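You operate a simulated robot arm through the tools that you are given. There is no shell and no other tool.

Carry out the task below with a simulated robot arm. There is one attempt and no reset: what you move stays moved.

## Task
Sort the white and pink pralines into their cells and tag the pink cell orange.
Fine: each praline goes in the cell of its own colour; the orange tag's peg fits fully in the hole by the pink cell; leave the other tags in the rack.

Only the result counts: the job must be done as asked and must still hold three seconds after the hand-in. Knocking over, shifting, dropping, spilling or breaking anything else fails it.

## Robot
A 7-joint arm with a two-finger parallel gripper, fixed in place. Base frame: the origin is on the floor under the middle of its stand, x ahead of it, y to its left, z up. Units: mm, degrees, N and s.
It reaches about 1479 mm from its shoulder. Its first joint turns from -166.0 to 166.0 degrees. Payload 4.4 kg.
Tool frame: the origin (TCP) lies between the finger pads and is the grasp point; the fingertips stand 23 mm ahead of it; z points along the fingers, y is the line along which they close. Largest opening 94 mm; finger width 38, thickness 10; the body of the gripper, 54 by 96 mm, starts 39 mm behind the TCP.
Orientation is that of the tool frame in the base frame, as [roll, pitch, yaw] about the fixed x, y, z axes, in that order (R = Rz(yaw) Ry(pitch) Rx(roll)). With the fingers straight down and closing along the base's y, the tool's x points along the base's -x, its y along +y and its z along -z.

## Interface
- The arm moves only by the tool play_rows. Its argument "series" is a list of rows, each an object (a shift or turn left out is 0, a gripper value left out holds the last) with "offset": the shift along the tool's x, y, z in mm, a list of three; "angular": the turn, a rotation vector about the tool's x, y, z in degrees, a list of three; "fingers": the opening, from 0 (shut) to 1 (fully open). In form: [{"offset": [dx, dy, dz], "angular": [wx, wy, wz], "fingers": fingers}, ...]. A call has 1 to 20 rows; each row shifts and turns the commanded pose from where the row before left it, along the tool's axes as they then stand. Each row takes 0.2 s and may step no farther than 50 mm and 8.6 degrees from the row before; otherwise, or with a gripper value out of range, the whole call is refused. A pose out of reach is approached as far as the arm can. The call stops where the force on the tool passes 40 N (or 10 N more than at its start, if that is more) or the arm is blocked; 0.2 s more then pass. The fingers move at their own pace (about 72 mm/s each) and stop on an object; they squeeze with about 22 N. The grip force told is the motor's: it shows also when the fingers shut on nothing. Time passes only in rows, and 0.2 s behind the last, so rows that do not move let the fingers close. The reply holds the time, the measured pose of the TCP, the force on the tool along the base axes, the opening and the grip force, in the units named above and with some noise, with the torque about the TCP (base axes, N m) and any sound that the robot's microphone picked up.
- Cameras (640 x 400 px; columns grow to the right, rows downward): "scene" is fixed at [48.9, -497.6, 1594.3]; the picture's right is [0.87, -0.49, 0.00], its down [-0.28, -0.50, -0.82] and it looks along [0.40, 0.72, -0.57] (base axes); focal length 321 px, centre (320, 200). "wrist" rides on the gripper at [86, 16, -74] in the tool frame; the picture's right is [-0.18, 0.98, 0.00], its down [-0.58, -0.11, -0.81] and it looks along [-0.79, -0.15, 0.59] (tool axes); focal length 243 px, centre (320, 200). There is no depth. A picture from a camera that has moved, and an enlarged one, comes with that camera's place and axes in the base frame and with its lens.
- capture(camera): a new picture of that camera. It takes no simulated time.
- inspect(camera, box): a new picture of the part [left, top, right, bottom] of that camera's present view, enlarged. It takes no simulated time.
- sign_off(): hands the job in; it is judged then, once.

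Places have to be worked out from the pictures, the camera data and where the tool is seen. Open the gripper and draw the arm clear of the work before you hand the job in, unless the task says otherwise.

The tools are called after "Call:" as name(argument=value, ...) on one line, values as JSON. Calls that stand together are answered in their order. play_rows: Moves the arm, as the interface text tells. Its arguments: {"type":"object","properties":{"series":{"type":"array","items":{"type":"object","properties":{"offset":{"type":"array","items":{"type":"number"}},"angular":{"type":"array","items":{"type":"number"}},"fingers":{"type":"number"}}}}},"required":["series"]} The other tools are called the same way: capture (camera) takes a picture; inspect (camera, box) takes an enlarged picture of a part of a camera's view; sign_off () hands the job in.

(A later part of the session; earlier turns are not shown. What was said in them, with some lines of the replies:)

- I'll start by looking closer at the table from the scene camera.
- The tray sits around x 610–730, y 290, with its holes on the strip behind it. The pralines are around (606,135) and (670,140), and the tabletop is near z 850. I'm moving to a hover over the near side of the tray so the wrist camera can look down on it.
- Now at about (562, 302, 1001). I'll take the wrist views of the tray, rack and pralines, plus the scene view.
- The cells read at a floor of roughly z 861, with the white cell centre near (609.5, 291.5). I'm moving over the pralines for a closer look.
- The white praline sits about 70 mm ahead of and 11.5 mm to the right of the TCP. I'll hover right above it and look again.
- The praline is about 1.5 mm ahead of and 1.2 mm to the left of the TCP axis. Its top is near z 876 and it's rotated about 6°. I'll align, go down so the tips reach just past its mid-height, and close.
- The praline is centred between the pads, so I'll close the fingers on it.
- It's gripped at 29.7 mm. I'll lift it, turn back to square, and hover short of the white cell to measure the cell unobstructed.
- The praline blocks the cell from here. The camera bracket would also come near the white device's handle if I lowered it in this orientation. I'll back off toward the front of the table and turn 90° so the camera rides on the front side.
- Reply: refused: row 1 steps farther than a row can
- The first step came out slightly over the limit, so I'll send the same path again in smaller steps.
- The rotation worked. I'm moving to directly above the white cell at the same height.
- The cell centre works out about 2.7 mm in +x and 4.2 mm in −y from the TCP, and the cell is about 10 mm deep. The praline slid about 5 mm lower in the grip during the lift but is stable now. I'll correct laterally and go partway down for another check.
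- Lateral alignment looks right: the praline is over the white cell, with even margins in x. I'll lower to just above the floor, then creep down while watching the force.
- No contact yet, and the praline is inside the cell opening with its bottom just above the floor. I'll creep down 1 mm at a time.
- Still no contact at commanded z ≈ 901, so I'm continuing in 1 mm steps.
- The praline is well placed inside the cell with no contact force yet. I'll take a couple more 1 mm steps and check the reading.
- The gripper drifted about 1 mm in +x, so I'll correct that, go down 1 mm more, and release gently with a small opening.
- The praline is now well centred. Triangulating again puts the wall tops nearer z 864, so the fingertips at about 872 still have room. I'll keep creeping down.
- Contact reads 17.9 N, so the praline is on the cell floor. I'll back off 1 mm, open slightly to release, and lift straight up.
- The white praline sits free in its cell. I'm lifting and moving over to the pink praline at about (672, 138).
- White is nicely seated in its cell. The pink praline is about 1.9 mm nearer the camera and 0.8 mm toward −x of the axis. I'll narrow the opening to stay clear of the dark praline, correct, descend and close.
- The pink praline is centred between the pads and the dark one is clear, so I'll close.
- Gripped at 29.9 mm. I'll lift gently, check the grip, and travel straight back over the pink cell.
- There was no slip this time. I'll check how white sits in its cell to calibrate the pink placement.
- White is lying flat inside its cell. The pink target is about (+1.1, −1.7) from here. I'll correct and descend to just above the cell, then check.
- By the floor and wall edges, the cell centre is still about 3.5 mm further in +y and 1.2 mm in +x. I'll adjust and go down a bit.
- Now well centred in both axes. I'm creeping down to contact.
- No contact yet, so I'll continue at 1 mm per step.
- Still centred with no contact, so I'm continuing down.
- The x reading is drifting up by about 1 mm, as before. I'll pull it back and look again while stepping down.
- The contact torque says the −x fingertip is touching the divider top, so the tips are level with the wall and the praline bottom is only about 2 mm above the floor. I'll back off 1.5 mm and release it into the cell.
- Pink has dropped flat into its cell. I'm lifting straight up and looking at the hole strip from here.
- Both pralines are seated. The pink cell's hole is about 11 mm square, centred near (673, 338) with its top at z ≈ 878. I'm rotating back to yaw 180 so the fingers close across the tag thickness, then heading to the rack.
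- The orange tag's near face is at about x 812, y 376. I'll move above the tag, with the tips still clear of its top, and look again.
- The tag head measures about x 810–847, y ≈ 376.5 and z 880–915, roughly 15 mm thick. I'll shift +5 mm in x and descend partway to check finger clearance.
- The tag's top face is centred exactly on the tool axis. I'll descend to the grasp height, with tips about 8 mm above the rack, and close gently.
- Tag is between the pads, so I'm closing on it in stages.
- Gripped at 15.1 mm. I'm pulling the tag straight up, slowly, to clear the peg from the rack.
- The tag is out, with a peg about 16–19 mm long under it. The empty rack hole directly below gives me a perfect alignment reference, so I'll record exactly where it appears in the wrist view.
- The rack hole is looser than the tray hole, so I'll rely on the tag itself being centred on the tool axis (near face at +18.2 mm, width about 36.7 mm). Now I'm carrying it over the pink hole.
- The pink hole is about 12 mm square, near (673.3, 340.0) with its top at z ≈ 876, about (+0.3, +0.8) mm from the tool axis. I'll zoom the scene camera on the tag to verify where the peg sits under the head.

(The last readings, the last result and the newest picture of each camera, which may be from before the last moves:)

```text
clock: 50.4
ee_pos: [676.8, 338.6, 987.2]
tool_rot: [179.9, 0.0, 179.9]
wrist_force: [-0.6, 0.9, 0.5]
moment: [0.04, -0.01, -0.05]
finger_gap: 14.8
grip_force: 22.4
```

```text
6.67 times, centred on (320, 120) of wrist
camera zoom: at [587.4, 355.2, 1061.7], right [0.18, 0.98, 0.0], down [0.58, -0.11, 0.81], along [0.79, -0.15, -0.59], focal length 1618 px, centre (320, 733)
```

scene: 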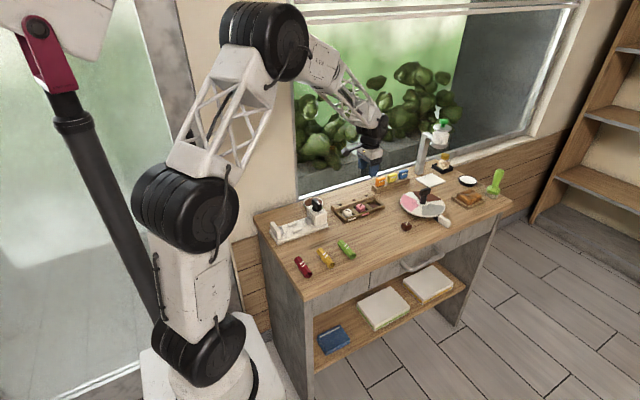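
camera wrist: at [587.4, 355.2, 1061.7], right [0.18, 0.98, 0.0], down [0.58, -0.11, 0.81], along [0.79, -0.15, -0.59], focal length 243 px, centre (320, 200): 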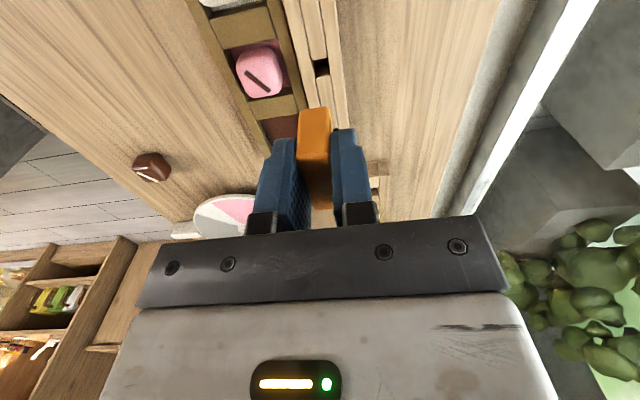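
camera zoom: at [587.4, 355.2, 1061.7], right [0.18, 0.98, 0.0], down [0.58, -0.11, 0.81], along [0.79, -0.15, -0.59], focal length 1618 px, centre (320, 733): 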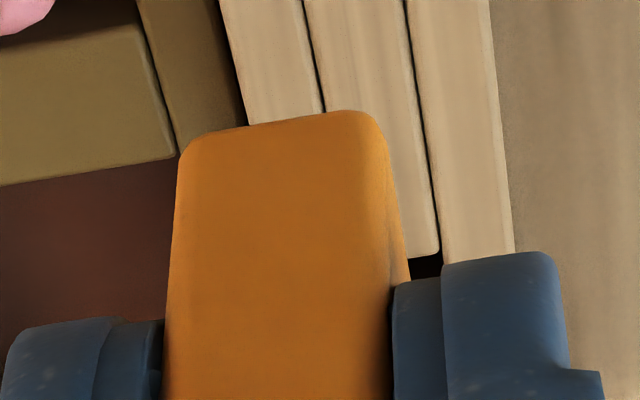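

The peg is centred under the head, about 9 mm thick and 22 mm long. I'll nudge (+0.2, +0.5) mm and descend until the peg tip is about 10 mm above the strip.

Call:
play_rows(series=[{"offset": [-0.2, 0.5, 0]}, {"offset": [0, 0, 12]}, {"offset": [0, 0, 12]}, {"offset": [0, 0, 10]}, {"offset": [0, 0, 0]}, {"offset": [0, 0, 0]}])

Call:
inspect(camera="wrist", box=[288, 50, 384, 110])

Call:
inspect(camera="scene", box=[340, 180, 380, 205])

```text
clock: 51.8
ee_pos: [673.4, 337.8, 951.7]
tool_rot: [-180.0, 0.0, -180.0]
wrist_force: [0.4, -0.1, -0.6]
moment: [0.02, -0.01, 0.0]
finger_gap: 15.0
grip_force: 22.4
```

```text
6.67 times, centred on (336, 80) of wrist
camera zoom: at [586.6, 356.2, 1026.7], right [0.18, 0.98, 0.0], down [0.58, -0.11, 0.81], along [0.79, -0.15, -0.59], focal length 1618 px, centre (213, 1000)
```

zoom: 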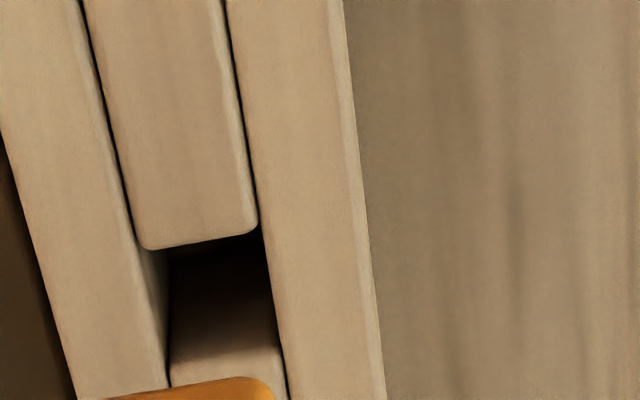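

```text
16.00 times, centred on (360, 192) of scene
camera zoom: at [48.9, -497.6, 1594.3], right [0.87, -0.49, 0.0], down [-0.28, -0.5, -0.82], along [0.4, 0.72, -0.57], focal length 5134 px, centre (-320, 320)
```

zoom: 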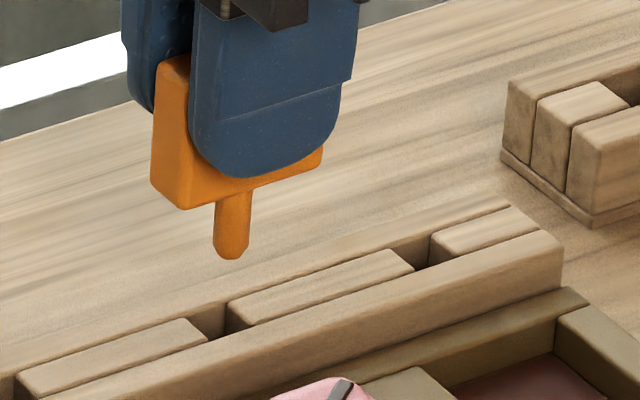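

The hole is now about (+0.5, −0.6) mm off the tag axis from my wrist measurement. I'll cross-check the peg against the hole in a tighter scene zoom.

Call:
inspect(camera="scene", box=[346, 190, 362, 200])

Call:
inspect(camera="scene", box=[344, 186, 364, 204])

```text
16.00 times, centred on (354, 195) of scene
camera zoom: at [48.9, -497.6, 1594.3], right [0.87, -0.49, 0.0], down [-0.28, -0.5, -0.82], along [0.4, 0.72, -0.57], focal length 5134 px, centre (-224, 280)
```

zoom: 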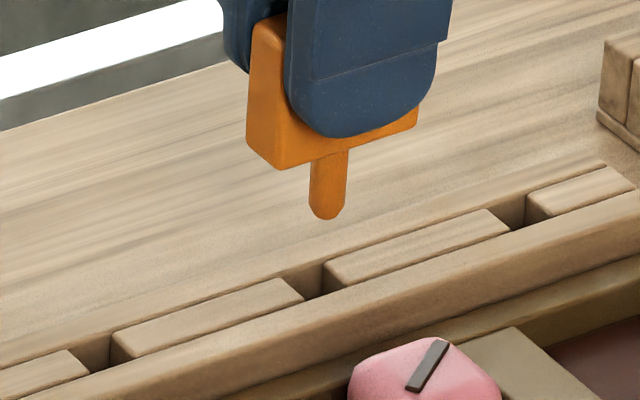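

```text
16.00 times, centred on (354, 195) of scene
camera zoom: at [48.9, -497.6, 1594.3], right [0.87, -0.49, 0.0], down [-0.28, -0.5, -0.82], along [0.4, 0.72, -0.57], focal length 5134 px, centre (-224, 280)
```

zoom: 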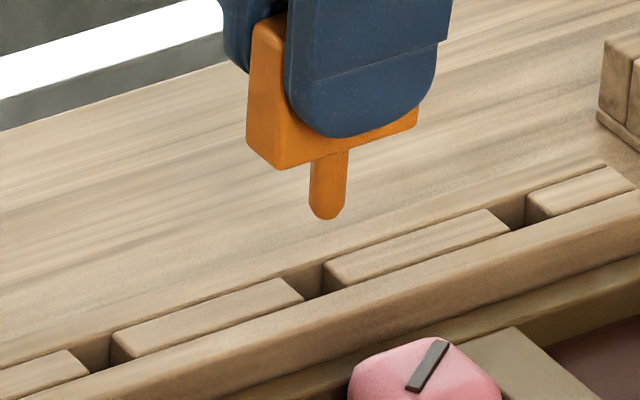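

The scene view suggests the peg is still about 2 mm too far in +x, and re-measuring the tag's true width agrees with most of that. I'll shift −1.8 mm in x and −0.4 mm in y, then lower to about 6 mm above the hole, where the parallax is small.

Call:
play_rows(series=[{"offset": [1.8, -0.4, 0]}, {"offset": [0, 0, 7]}, {"offset": [0, 0, 6]}, {"offset": [0, 0, 0]}, {"offset": [0, 0, 0]}])

Call:
inspect(camera="wrist", box=[288, 60, 384, 120])

Call:
inspect(camera="scene", box=[334, 182, 374, 207])

```text
clock: 53.0
ee_pos: [672.0, 337.5, 938.6]
tool_rot: [-179.9, -0.1, 179.9]
wrist_force: [-0.7, -0.1, -0.4]
moment: [0.02, -0.03, 0.01]
finger_gap: 14.9
grip_force: 21.8
```

```text
6.67 times, centred on (336, 90) of wrist
camera zoom: at [584.8, 354.7, 1013.6], right [0.18, 0.98, 0.0], down [0.58, -0.11, 0.81], along [0.79, -0.15, -0.59], focal length 1618 px, centre (213, 933)
```

zoom: 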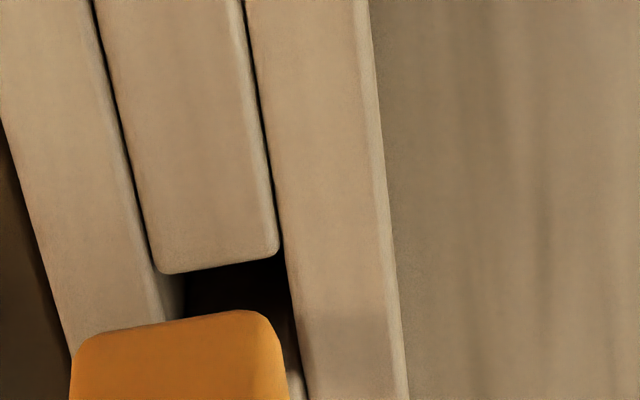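

```text
16.00 times, centred on (354, 194) of scene
camera zoom: at [48.9, -497.6, 1594.3], right [0.87, -0.49, 0.0], down [-0.28, -0.5, -0.82], along [0.4, 0.72, -0.57], focal length 5134 px, centre (-224, 288)
```

zoom: 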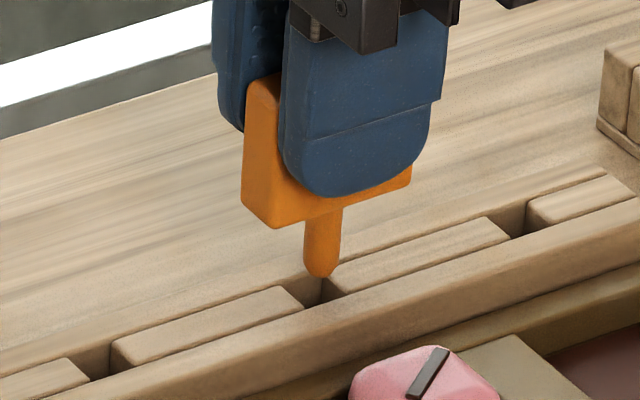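

In y the hole is about 0.8 mm further. In x the two camera estimates bracket zero with a small −x bias. I'll shift (−0.6, +0.8) mm and lower a few mm to see the tip right at the opening.

Call:
play_rows(series=[{"offset": [0.6, 0.8, 0]}, {"offset": [0, 0, 2]}, {"offset": [0, 0, 2]}, {"offset": [0, 0, 0]}, {"offset": [0, 0, 0]}])

Call:
inspect(camera="scene", box=[334, 182, 374, 207])

Call:
inspect(camera="wrist", box=[288, 60, 384, 120])

```text
clock: 54.2
ee_pos: [672.5, 339.0, 934.7]
tool_rot: [-179.9, 0.0, -180.0]
wrist_force: [-0.1, 0.4, 0.0]
moment: [0.0, -0.01, 0.0]
finger_gap: 15.0
grip_force: 22.3
```

```text
16.00 times, centred on (354, 194) of scene
camera zoom: at [48.9, -497.6, 1594.3], right [0.87, -0.49, 0.0], down [-0.28, -0.5, -0.82], along [0.4, 0.72, -0.57], focal length 5134 px, centre (-224, 288)
```

zoom: 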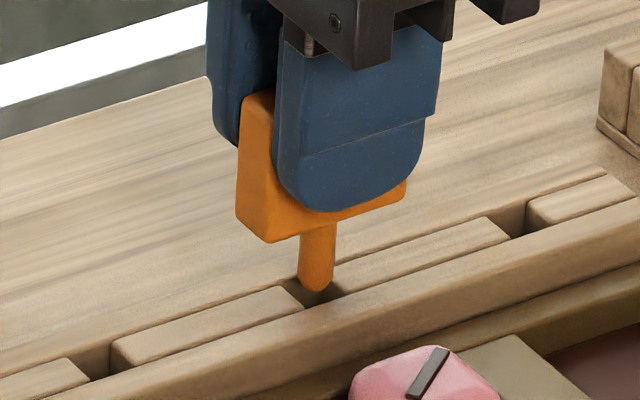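

```text
6.67 times, centred on (336, 90) of wrist
camera zoom: at [584.0, 355.5, 1009.2], right [0.18, 0.98, 0.0], down [0.58, -0.11, 0.81], along [0.79, -0.15, -0.59], focal length 1618 px, centre (213, 933)
```

zoom: 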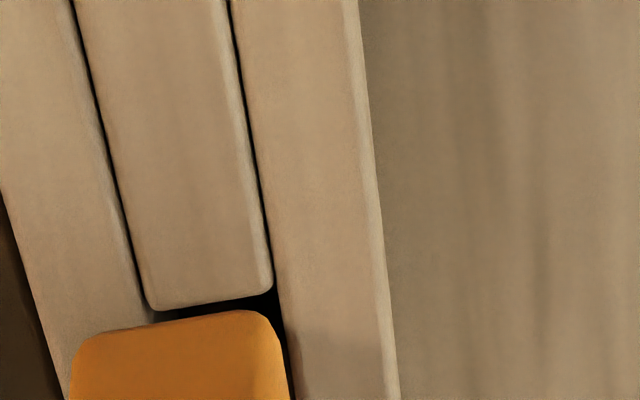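

In the scene view the peg tip is now right over the opening, within about half a millimetre. I'll creep down 1 mm at a time with force checks.

Call:
play_rows(series=[{"offset": [0, 0, 1]}, {"offset": [0, 0, 1]}, {"offset": [0, 0, 1]}, {"offset": [0, 0, 0]}])

Call:
inspect(camera="scene", box=[334, 182, 374, 207])

Call:
inspect(camera="wrist", box=[288, 60, 384, 120])

```text
clock: 55.2
ee_pos: [672.7, 338.9, 932.0]
tool_rot: [180.0, 0.1, -180.0]
wrist_force: [0.0, 0.3, -0.1]
moment: [0.0, 0.02, 0.03]
finger_gap: 14.9
grip_force: 22.1
```

```text
16.00 times, centred on (354, 194) of scene
camera zoom: at [48.9, -497.6, 1594.3], right [0.87, -0.49, 0.0], down [-0.28, -0.5, -0.82], along [0.4, 0.72, -0.57], focal length 5134 px, centre (-224, 288)
```

zoom: 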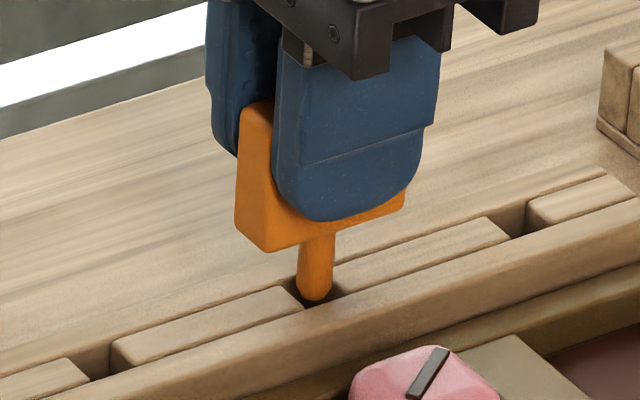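

```text
6.67 times, centred on (336, 90) of wrist
camera zoom: at [584.2, 355.9, 1006.1], right [0.18, 0.98, 0.0], down [0.58, -0.11, 0.81], along [0.79, -0.15, -0.59], focal length 1618 px, centre (213, 933)
```

zoom: 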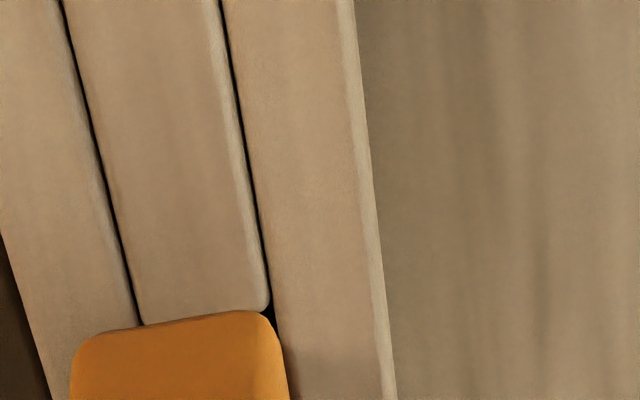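

No contact yet, and the tip is entering the opening. I'm continuing to creep.

Call:
play_rows(series=[{"offset": [0, 0, 1]}, {"offset": [0, 0, 1]}, {"offset": [0, 0, 0]}])

Call:
inspect(camera="scene", box=[334, 182, 374, 207])

```text
clock: 56.0
ee_pos: [671.7, 338.2, 929.1]
tool_rot: [179.9, -0.1, 180.0]
wrist_force: [-0.3, -0.2, 0.3]
moment: [0.0, -0.01, 0.01]
finger_gap: 15.0
grip_force: 22.5
```

```text
16.00 times, centred on (354, 194) of scene
camera zoom: at [48.9, -497.6, 1594.3], right [0.87, -0.49, 0.0], down [-0.28, -0.5, -0.82], along [0.4, 0.72, -0.57], focal length 5134 px, centre (-224, 288)
```

zoom: 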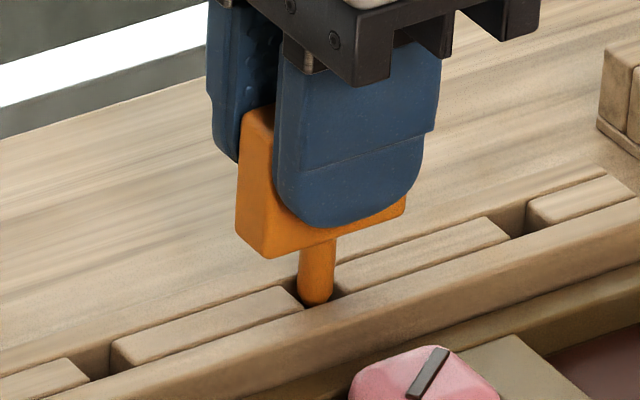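

The peg's bottom is now dipping behind the front rail edge with zero contact force. I'll lower further in small steps.

Call:
play_rows(series=[{"offset": [0, 0, 1]}, {"offset": [0, 0, 1]}, {"offset": [0, 0, 1]}, {"offset": [0, 0, 0]}])

Call:
inspect(camera="scene", box=[334, 182, 374, 207])

Call:
inspect(camera="wrist", box=[272, 60, 368, 120])

```text
clock: 57.0
ee_pos: [671.2, 337.4, 926.9]
tool_rot: [-180.0, 0.0, 180.0]
wrist_force: [-0.2, 0.5, 0.0]
moment: [0.0, -0.02, 0.02]
finger_gap: 15.0
grip_force: 22.5
```

```text
16.00 times, centred on (354, 194) of scene
camera zoom: at [48.9, -497.6, 1594.3], right [0.87, -0.49, 0.0], down [-0.28, -0.5, -0.82], along [0.4, 0.72, -0.57], focal length 5134 px, centre (-224, 288)
```

zoom: 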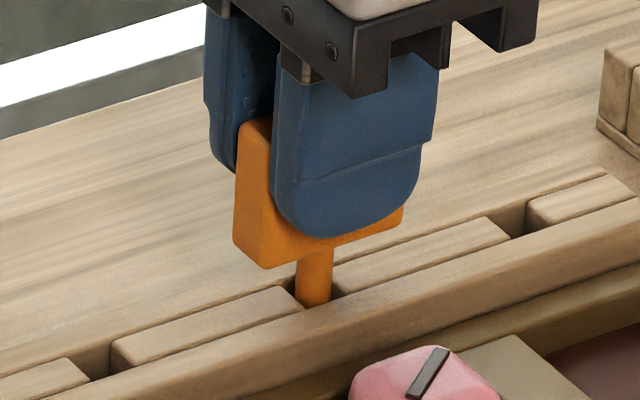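

```text
6.67 times, centred on (320, 90) of wrist
camera zoom: at [583.7, 355.5, 1001.7], right [0.18, 0.98, 0.0], down [0.58, -0.11, 0.81], along [0.79, -0.15, -0.59], focal length 1618 px, centre (320, 933)
```

zoom: 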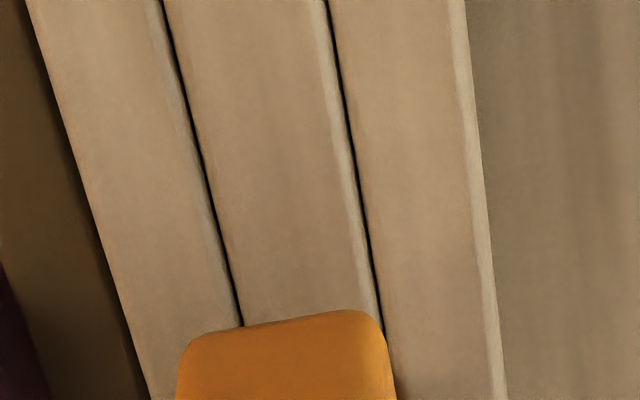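

The peg is inside the hole with no force. I'll continue down in small steps.

Call:
play_rows(series=[{"offset": [0, 0, 1.5]}, {"offset": [0, 0, 1.5]}, {"offset": [0, 0, 1.5]}, {"offset": [0, 0, 0]}])

Call:
inspect(camera="scene", box=[334, 182, 374, 207])

```text
clock: 58.0
ee_pos: [672.3, 338.9, 921.4]
tool_rot: [-180.0, -0.1, 180.0]
wrist_force: [-0.2, 0.0, -0.3]
moment: [-0.01, -0.01, 0.02]
finger_gap: 14.6
grip_force: 21.6
```

```text
16.00 times, centred on (354, 194) of scene
camera zoom: at [48.9, -497.6, 1594.3], right [0.87, -0.49, 0.0], down [-0.28, -0.5, -0.82], along [0.4, 0.72, -0.57], focal length 5134 px, centre (-224, 288)
```

zoom: 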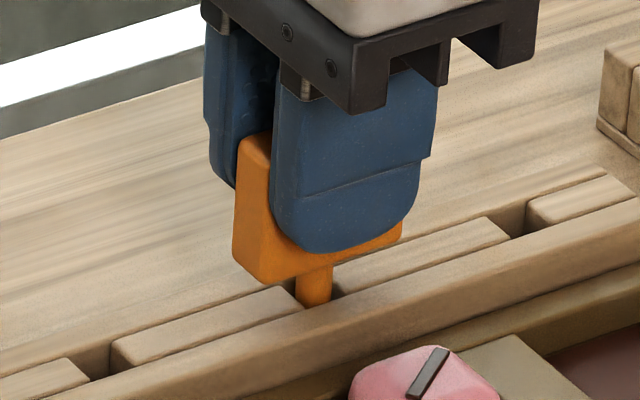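

Sliding in freely. I'm continuing down, still watching the force.

Call:
play_rows(series=[{"offset": [0, 0, 1.5]}, {"offset": [0, 0, 1.5]}, {"offset": [0, 0, 1.5]}, {"offset": [0, 0, 0]}])

Call:
inspect(camera="scene", box=[334, 182, 374, 207])

```text
clock: 59.0
ee_pos: [670.6, 339.3, 918.9]
tool_rot: [-180.0, 0.1, 179.9]
wrist_force: [0.5, 0.3, -0.4]
moment: [-0.02, 0.0, -0.03]
finger_gap: 15.1
grip_force: 22.6
```

```text
16.00 times, centred on (354, 194) of scene
camera zoom: at [48.9, -497.6, 1594.3], right [0.87, -0.49, 0.0], down [-0.28, -0.5, -0.82], along [0.4, 0.72, -0.57], focal length 5134 px, centre (-224, 288)
```

zoom: 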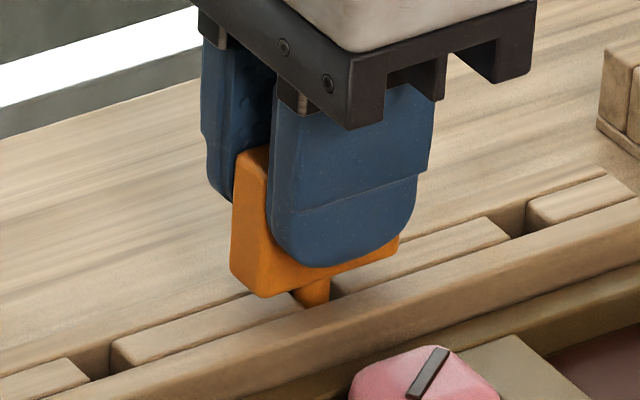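

The tag has drifted slightly toward −x, so I'll check the exact camera position before going on.

Call:
inspect(camera="wrist", box=[272, 60, 368, 120])

```text
6.67 times, centred on (320, 90) of wrist
camera zoom: at [583.8, 356.3, 992.7], right [0.18, 0.98, 0.0], down [0.58, -0.11, 0.81], along [0.79, -0.15, -0.59], focal length 1618 px, centre (320, 933)
```

zoom: 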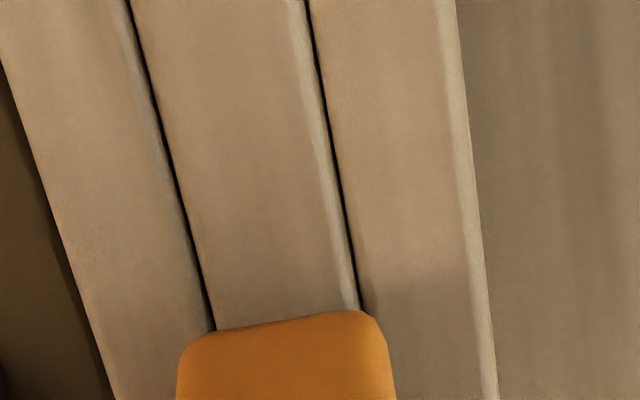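

Only y drifted, by about +0.8 mm. I'll correct it and continue down the last 7–10 mm.

Call:
play_rows(series=[{"offset": [0, -0.6, 0]}, {"offset": [0, 0, 1.5]}, {"offset": [0, 0, 1.5]}, {"offset": [0, 0, 0]}])

Call:
inspect(camera="scene", box=[334, 182, 374, 207])

Call:
inspect(camera="wrist", box=[272, 60, 368, 120])

```text
clock: 60.0
ee_pos: [672.1, 338.6, 913.9]
tool_rot: [179.9, 0.0, -180.0]
wrist_force: [-0.6, 0.3, -0.6]
moment: [0.01, -0.03, -0.01]
finger_gap: 14.8
grip_force: 21.2
```

```text
16.00 times, centred on (354, 194) of scene
camera zoom: at [48.9, -497.6, 1594.3], right [0.87, -0.49, 0.0], down [-0.28, -0.5, -0.82], along [0.4, 0.72, -0.57], focal length 5134 px, centre (-224, 288)
```

zoom: 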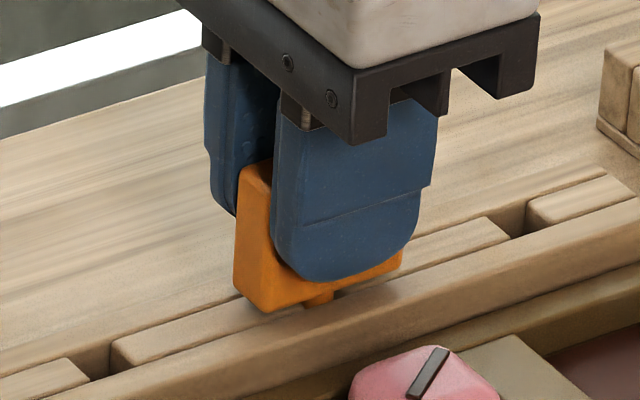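

```text
6.67 times, centred on (320, 90) of wrist
camera zoom: at [584.3, 355.1, 989.1], right [0.18, 0.98, 0.0], down [0.58, -0.11, 0.81], along [0.79, -0.15, -0.59], focal length 1618 px, centre (320, 933)
```

zoom: 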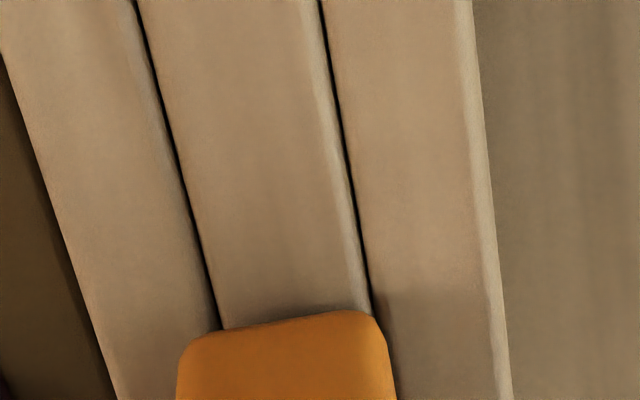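

About 3–5 mm remain between the head and the strip, still with no force. I'll step down 1 mm at a time to seat it.

Call:
play_rows(series=[{"offset": [0, 0, 1]}, {"offset": [0, 0, 1]}, {"offset": [0, 0, 0]}])

Call:
inspect(camera="scene", box=[334, 182, 374, 207])

```text
clock: 60.8
ee_pos: [672.2, 337.3, 911.8]
tool_rot: [179.9, 0.0, -180.0]
wrist_force: [-0.3, -0.2, -0.6]
moment: [-0.01, -0.04, 0.0]
finger_gap: 14.6
grip_force: 22.0
```

```text
16.00 times, centred on (354, 194) of scene
camera zoom: at [48.9, -497.6, 1594.3], right [0.87, -0.49, 0.0], down [-0.28, -0.5, -0.82], along [0.4, 0.72, -0.57], focal length 5134 px, centre (-224, 288)
```

zoom: 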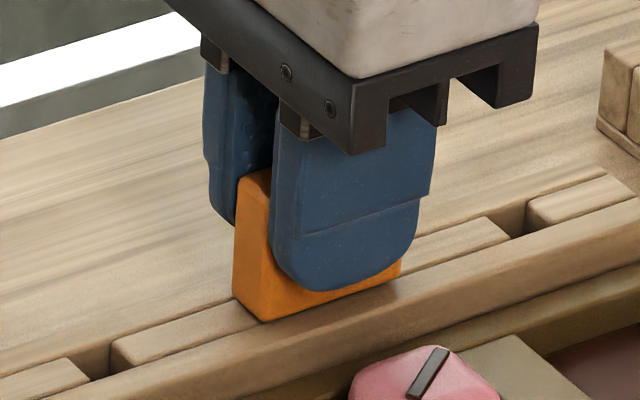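

Call:
play_rows(series=[{"offset": [0, 0, 1]}, {"offset": [0, 0, 0]}])

Call:
inspect(camera="scene", box=[334, 182, 374, 207])

```text
clock: 61.4
ee_pos: [673.2, 337.7, 910.2]
tool_rot: [180.0, 0.0, 179.9]
wrist_force: [-0.9, -2.0, 6.7]
moment: [-0.07, 0.01, 0.01]
finger_gap: 14.7
grip_force: 22.2
```

```text
16.00 times, centred on (354, 194) of scene
camera zoom: at [48.9, -497.6, 1594.3], right [0.87, -0.49, 0.0], down [-0.28, -0.5, -0.82], along [0.4, 0.72, -0.57], focal length 5134 px, centre (-224, 288)
```

zoom: 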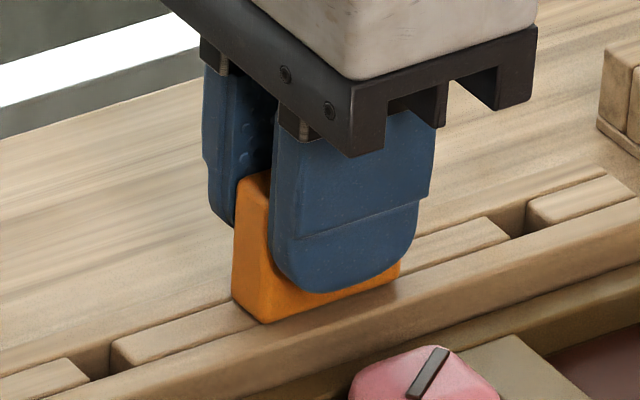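

Contact is 6.7 N and the head's bottom edge rests on the strip. I'll press half a millimetre more to confirm full seating.

Call:
play_rows(series=[{"offset": [0, 0, 0.6]}, {"offset": [0, 0, 0]}])

Call:
inspect(camera="wrist", box=[272, 80, 368, 140])

```text
clock: 62.0
ee_pos: [672.5, 337.4, 910.3]
tool_rot: [180.0, 0.2, -179.9]
wrist_force: [-4.1, -3.9, 19.7]
moment: [-0.1, 0.13, 0.0]
finger_gap: 15.1
grip_force: 21.9
```

```text
6.67 times, centred on (320, 110) of wrist
camera zoom: at [583.9, 355.1, 985.8], right [0.18, 0.98, 0.0], down [0.58, -0.11, 0.81], along [0.79, -0.15, -0.59], focal length 1618 px, centre (320, 800)
```

zoom: 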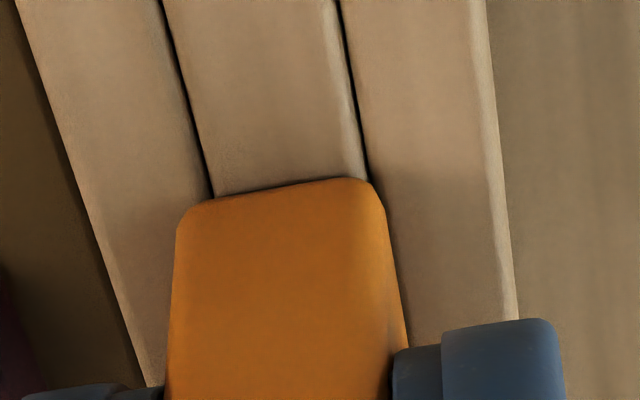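

Force rose to 19.7 N with no further travel, so the head is fully seated, at the same height it had in the rack. I'll relieve the last push and open the fingers modestly.

Call:
play_rows(series=[{"offset": [0, 0, -0.6]}, {"offset": [0, 0, 0], "fingers": 0.2}, {"offset": [0, 0, 0], "fingers": 0.28}, {"offset": [0, 0, 0]}])

Call:
capture(camera="wrist")

Call:
inspect(camera="scene", box=[334, 182, 374, 207])

```text
clock: 63.0
ee_pos: [672.1, 337.8, 910.3]
tool_rot: [-179.9, 0.0, 180.0]
wrist_force: [0.1, -0.3, -0.3]
moment: [0.01, 0.01, -0.01]
finger_gap: 26.2
grip_force: 0.0
```

```text
taken
camera wrist: at [583.7, 355.0, 985.4], right [0.18, 0.98, 0.0], down [0.58, -0.11, 0.81], along [0.79, -0.15, -0.59], focal length 243 px, centre (320, 200)
```

wrist: 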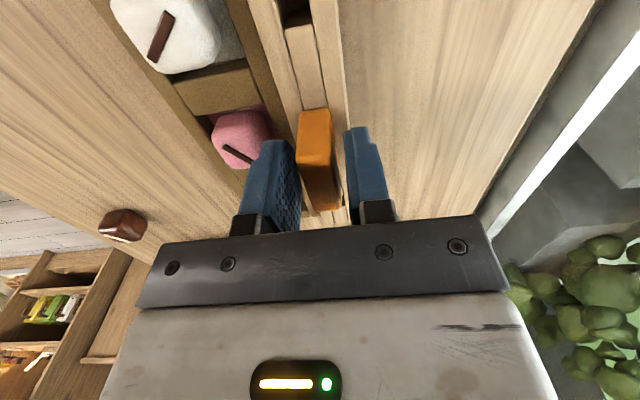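

```text
16.00 times, centred on (354, 194) of scene
camera zoom: at [48.9, -497.6, 1594.3], right [0.87, -0.49, 0.0], down [-0.28, -0.5, -0.82], along [0.4, 0.72, -0.57], focal length 5134 px, centre (-224, 288)
```

zoom: 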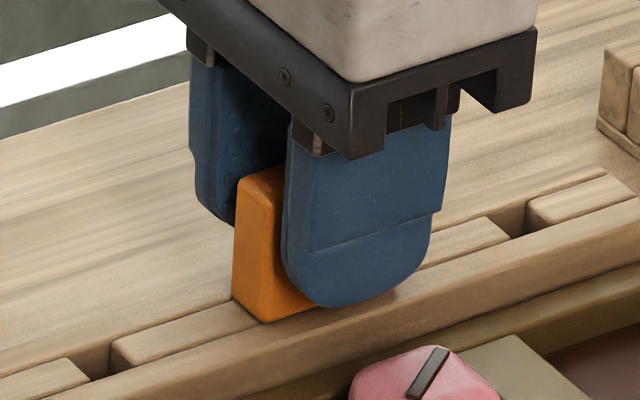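

The tag stands on its own with gaps on both sides, so I'm lifting straight up and clear.

Call:
play_rows(series=[{"offset": [0, 0, -5]}, {"offset": [0, 0, -10]}, {"offset": [0, 0, -15]}, {"offset": [0, 0, -25]}, {"offset": [0, 0, -30]}, {"offset": [0, 0, -40]}, {"offset": [0, 0, -40]}, {"offset": [40, 15, -20]}, {"offset": [40, 20, -10]}, {"offset": [40, 20, 0]}, {"offset": [0, 0, 0], "fingers": 1.0}, {"offset": [0, 0, 0]}, {"offset": [0, 0, 0]}])

Call:
capture(camera="scene")

Call:
inspect(camera="scene", box=[334, 182, 374, 207])

Call:
inspect(camera="scene", box=[325, 160, 421, 220])

Call:
capture(camera="wrist")

```text
clock: 65.8
ee_pos: [548.3, 393.1, 1104.4]
tool_rot: [-179.9, 0.0, 180.0]
wrist_force: [-0.1, -0.1, 0.3]
moment: [0.01, -0.03, -0.02]
finger_gap: 93.9
grip_force: 0.1
```

```text
taken
```

scene: 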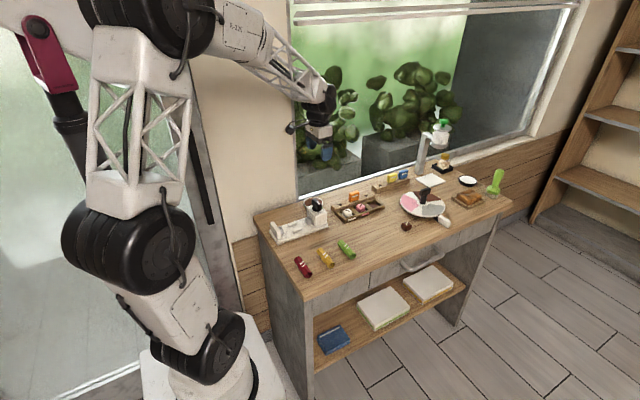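

```text
16.00 times, centred on (354, 194) of scene
camera zoom: at [48.9, -497.6, 1594.3], right [0.87, -0.49, 0.0], down [-0.28, -0.5, -0.82], along [0.4, 0.72, -0.57], focal length 5134 px, centre (-224, 288)
```

zoom: 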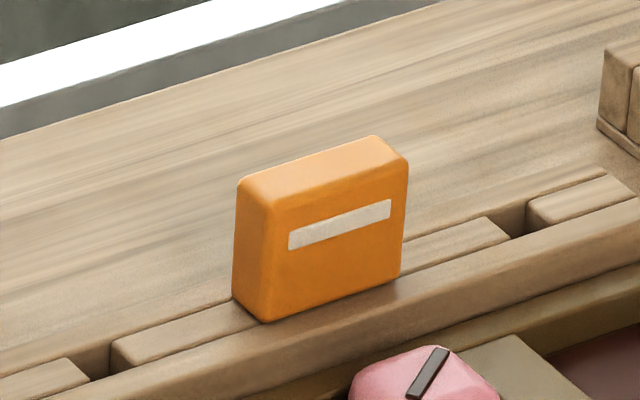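

```text
6.67 times, centred on (373, 190) of scene
camera zoom: at [48.9, -497.6, 1594.3], right [0.87, -0.49, 0.0], down [-0.28, -0.5, -0.82], along [0.4, 0.72, -0.57], focal length 2139 px, centre (-33, 267)
```

zoom: 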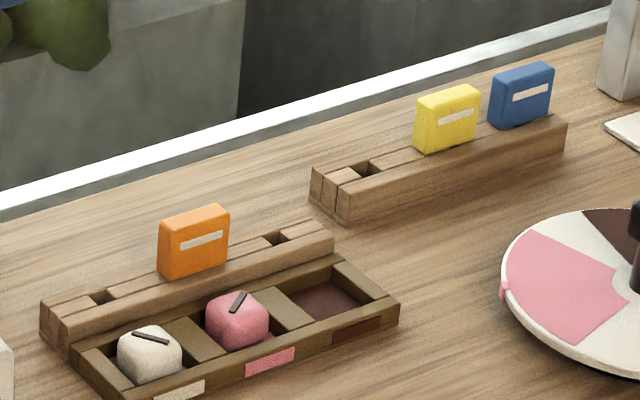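

```text
taken
camera wrist: at [460.7, 410.5, 1179.5], right [0.18, 0.98, 0.0], down [0.58, -0.11, 0.81], along [0.79, -0.15, -0.59], focal length 243 px, centre (320, 200)
```

wrist: 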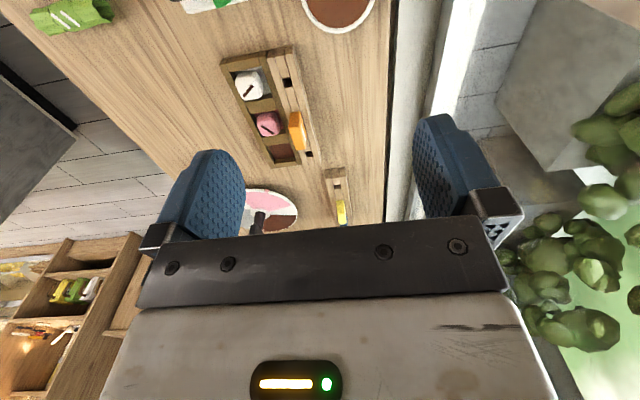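

White and pink are flat in their own cells. The orange tag sits upright and flush in the hole behind the pink cell, and yellow and blue are still in the rack. The gripper is open and clear, so I'm handing in.

Call:
sign_off()

```text
The job is handed in.
```

The white and pink pralines are each in the cell of their own colour. The orange tag is in the hole by the pink cell, with its peg in as far as it goes.

- **Pralines:** both lie flat in their cells. The pink one dropped the last 2–3 mm into its cell, because the gripper fingers reached the cell divider first.
- **Tag:** it went in without resistance until the head met the strip. A firmer push moved it no further, and it stayed upright after release.
- **Everything else:** the yellow and blue tags are still in the rack, and I left the dark praline where it was. One fingertip briefly pressed on the divider between the white and pink cells (about 14 N), but the pictures showed no shift in the tray.

I opened the gripper and moved the arm clear before handing in.
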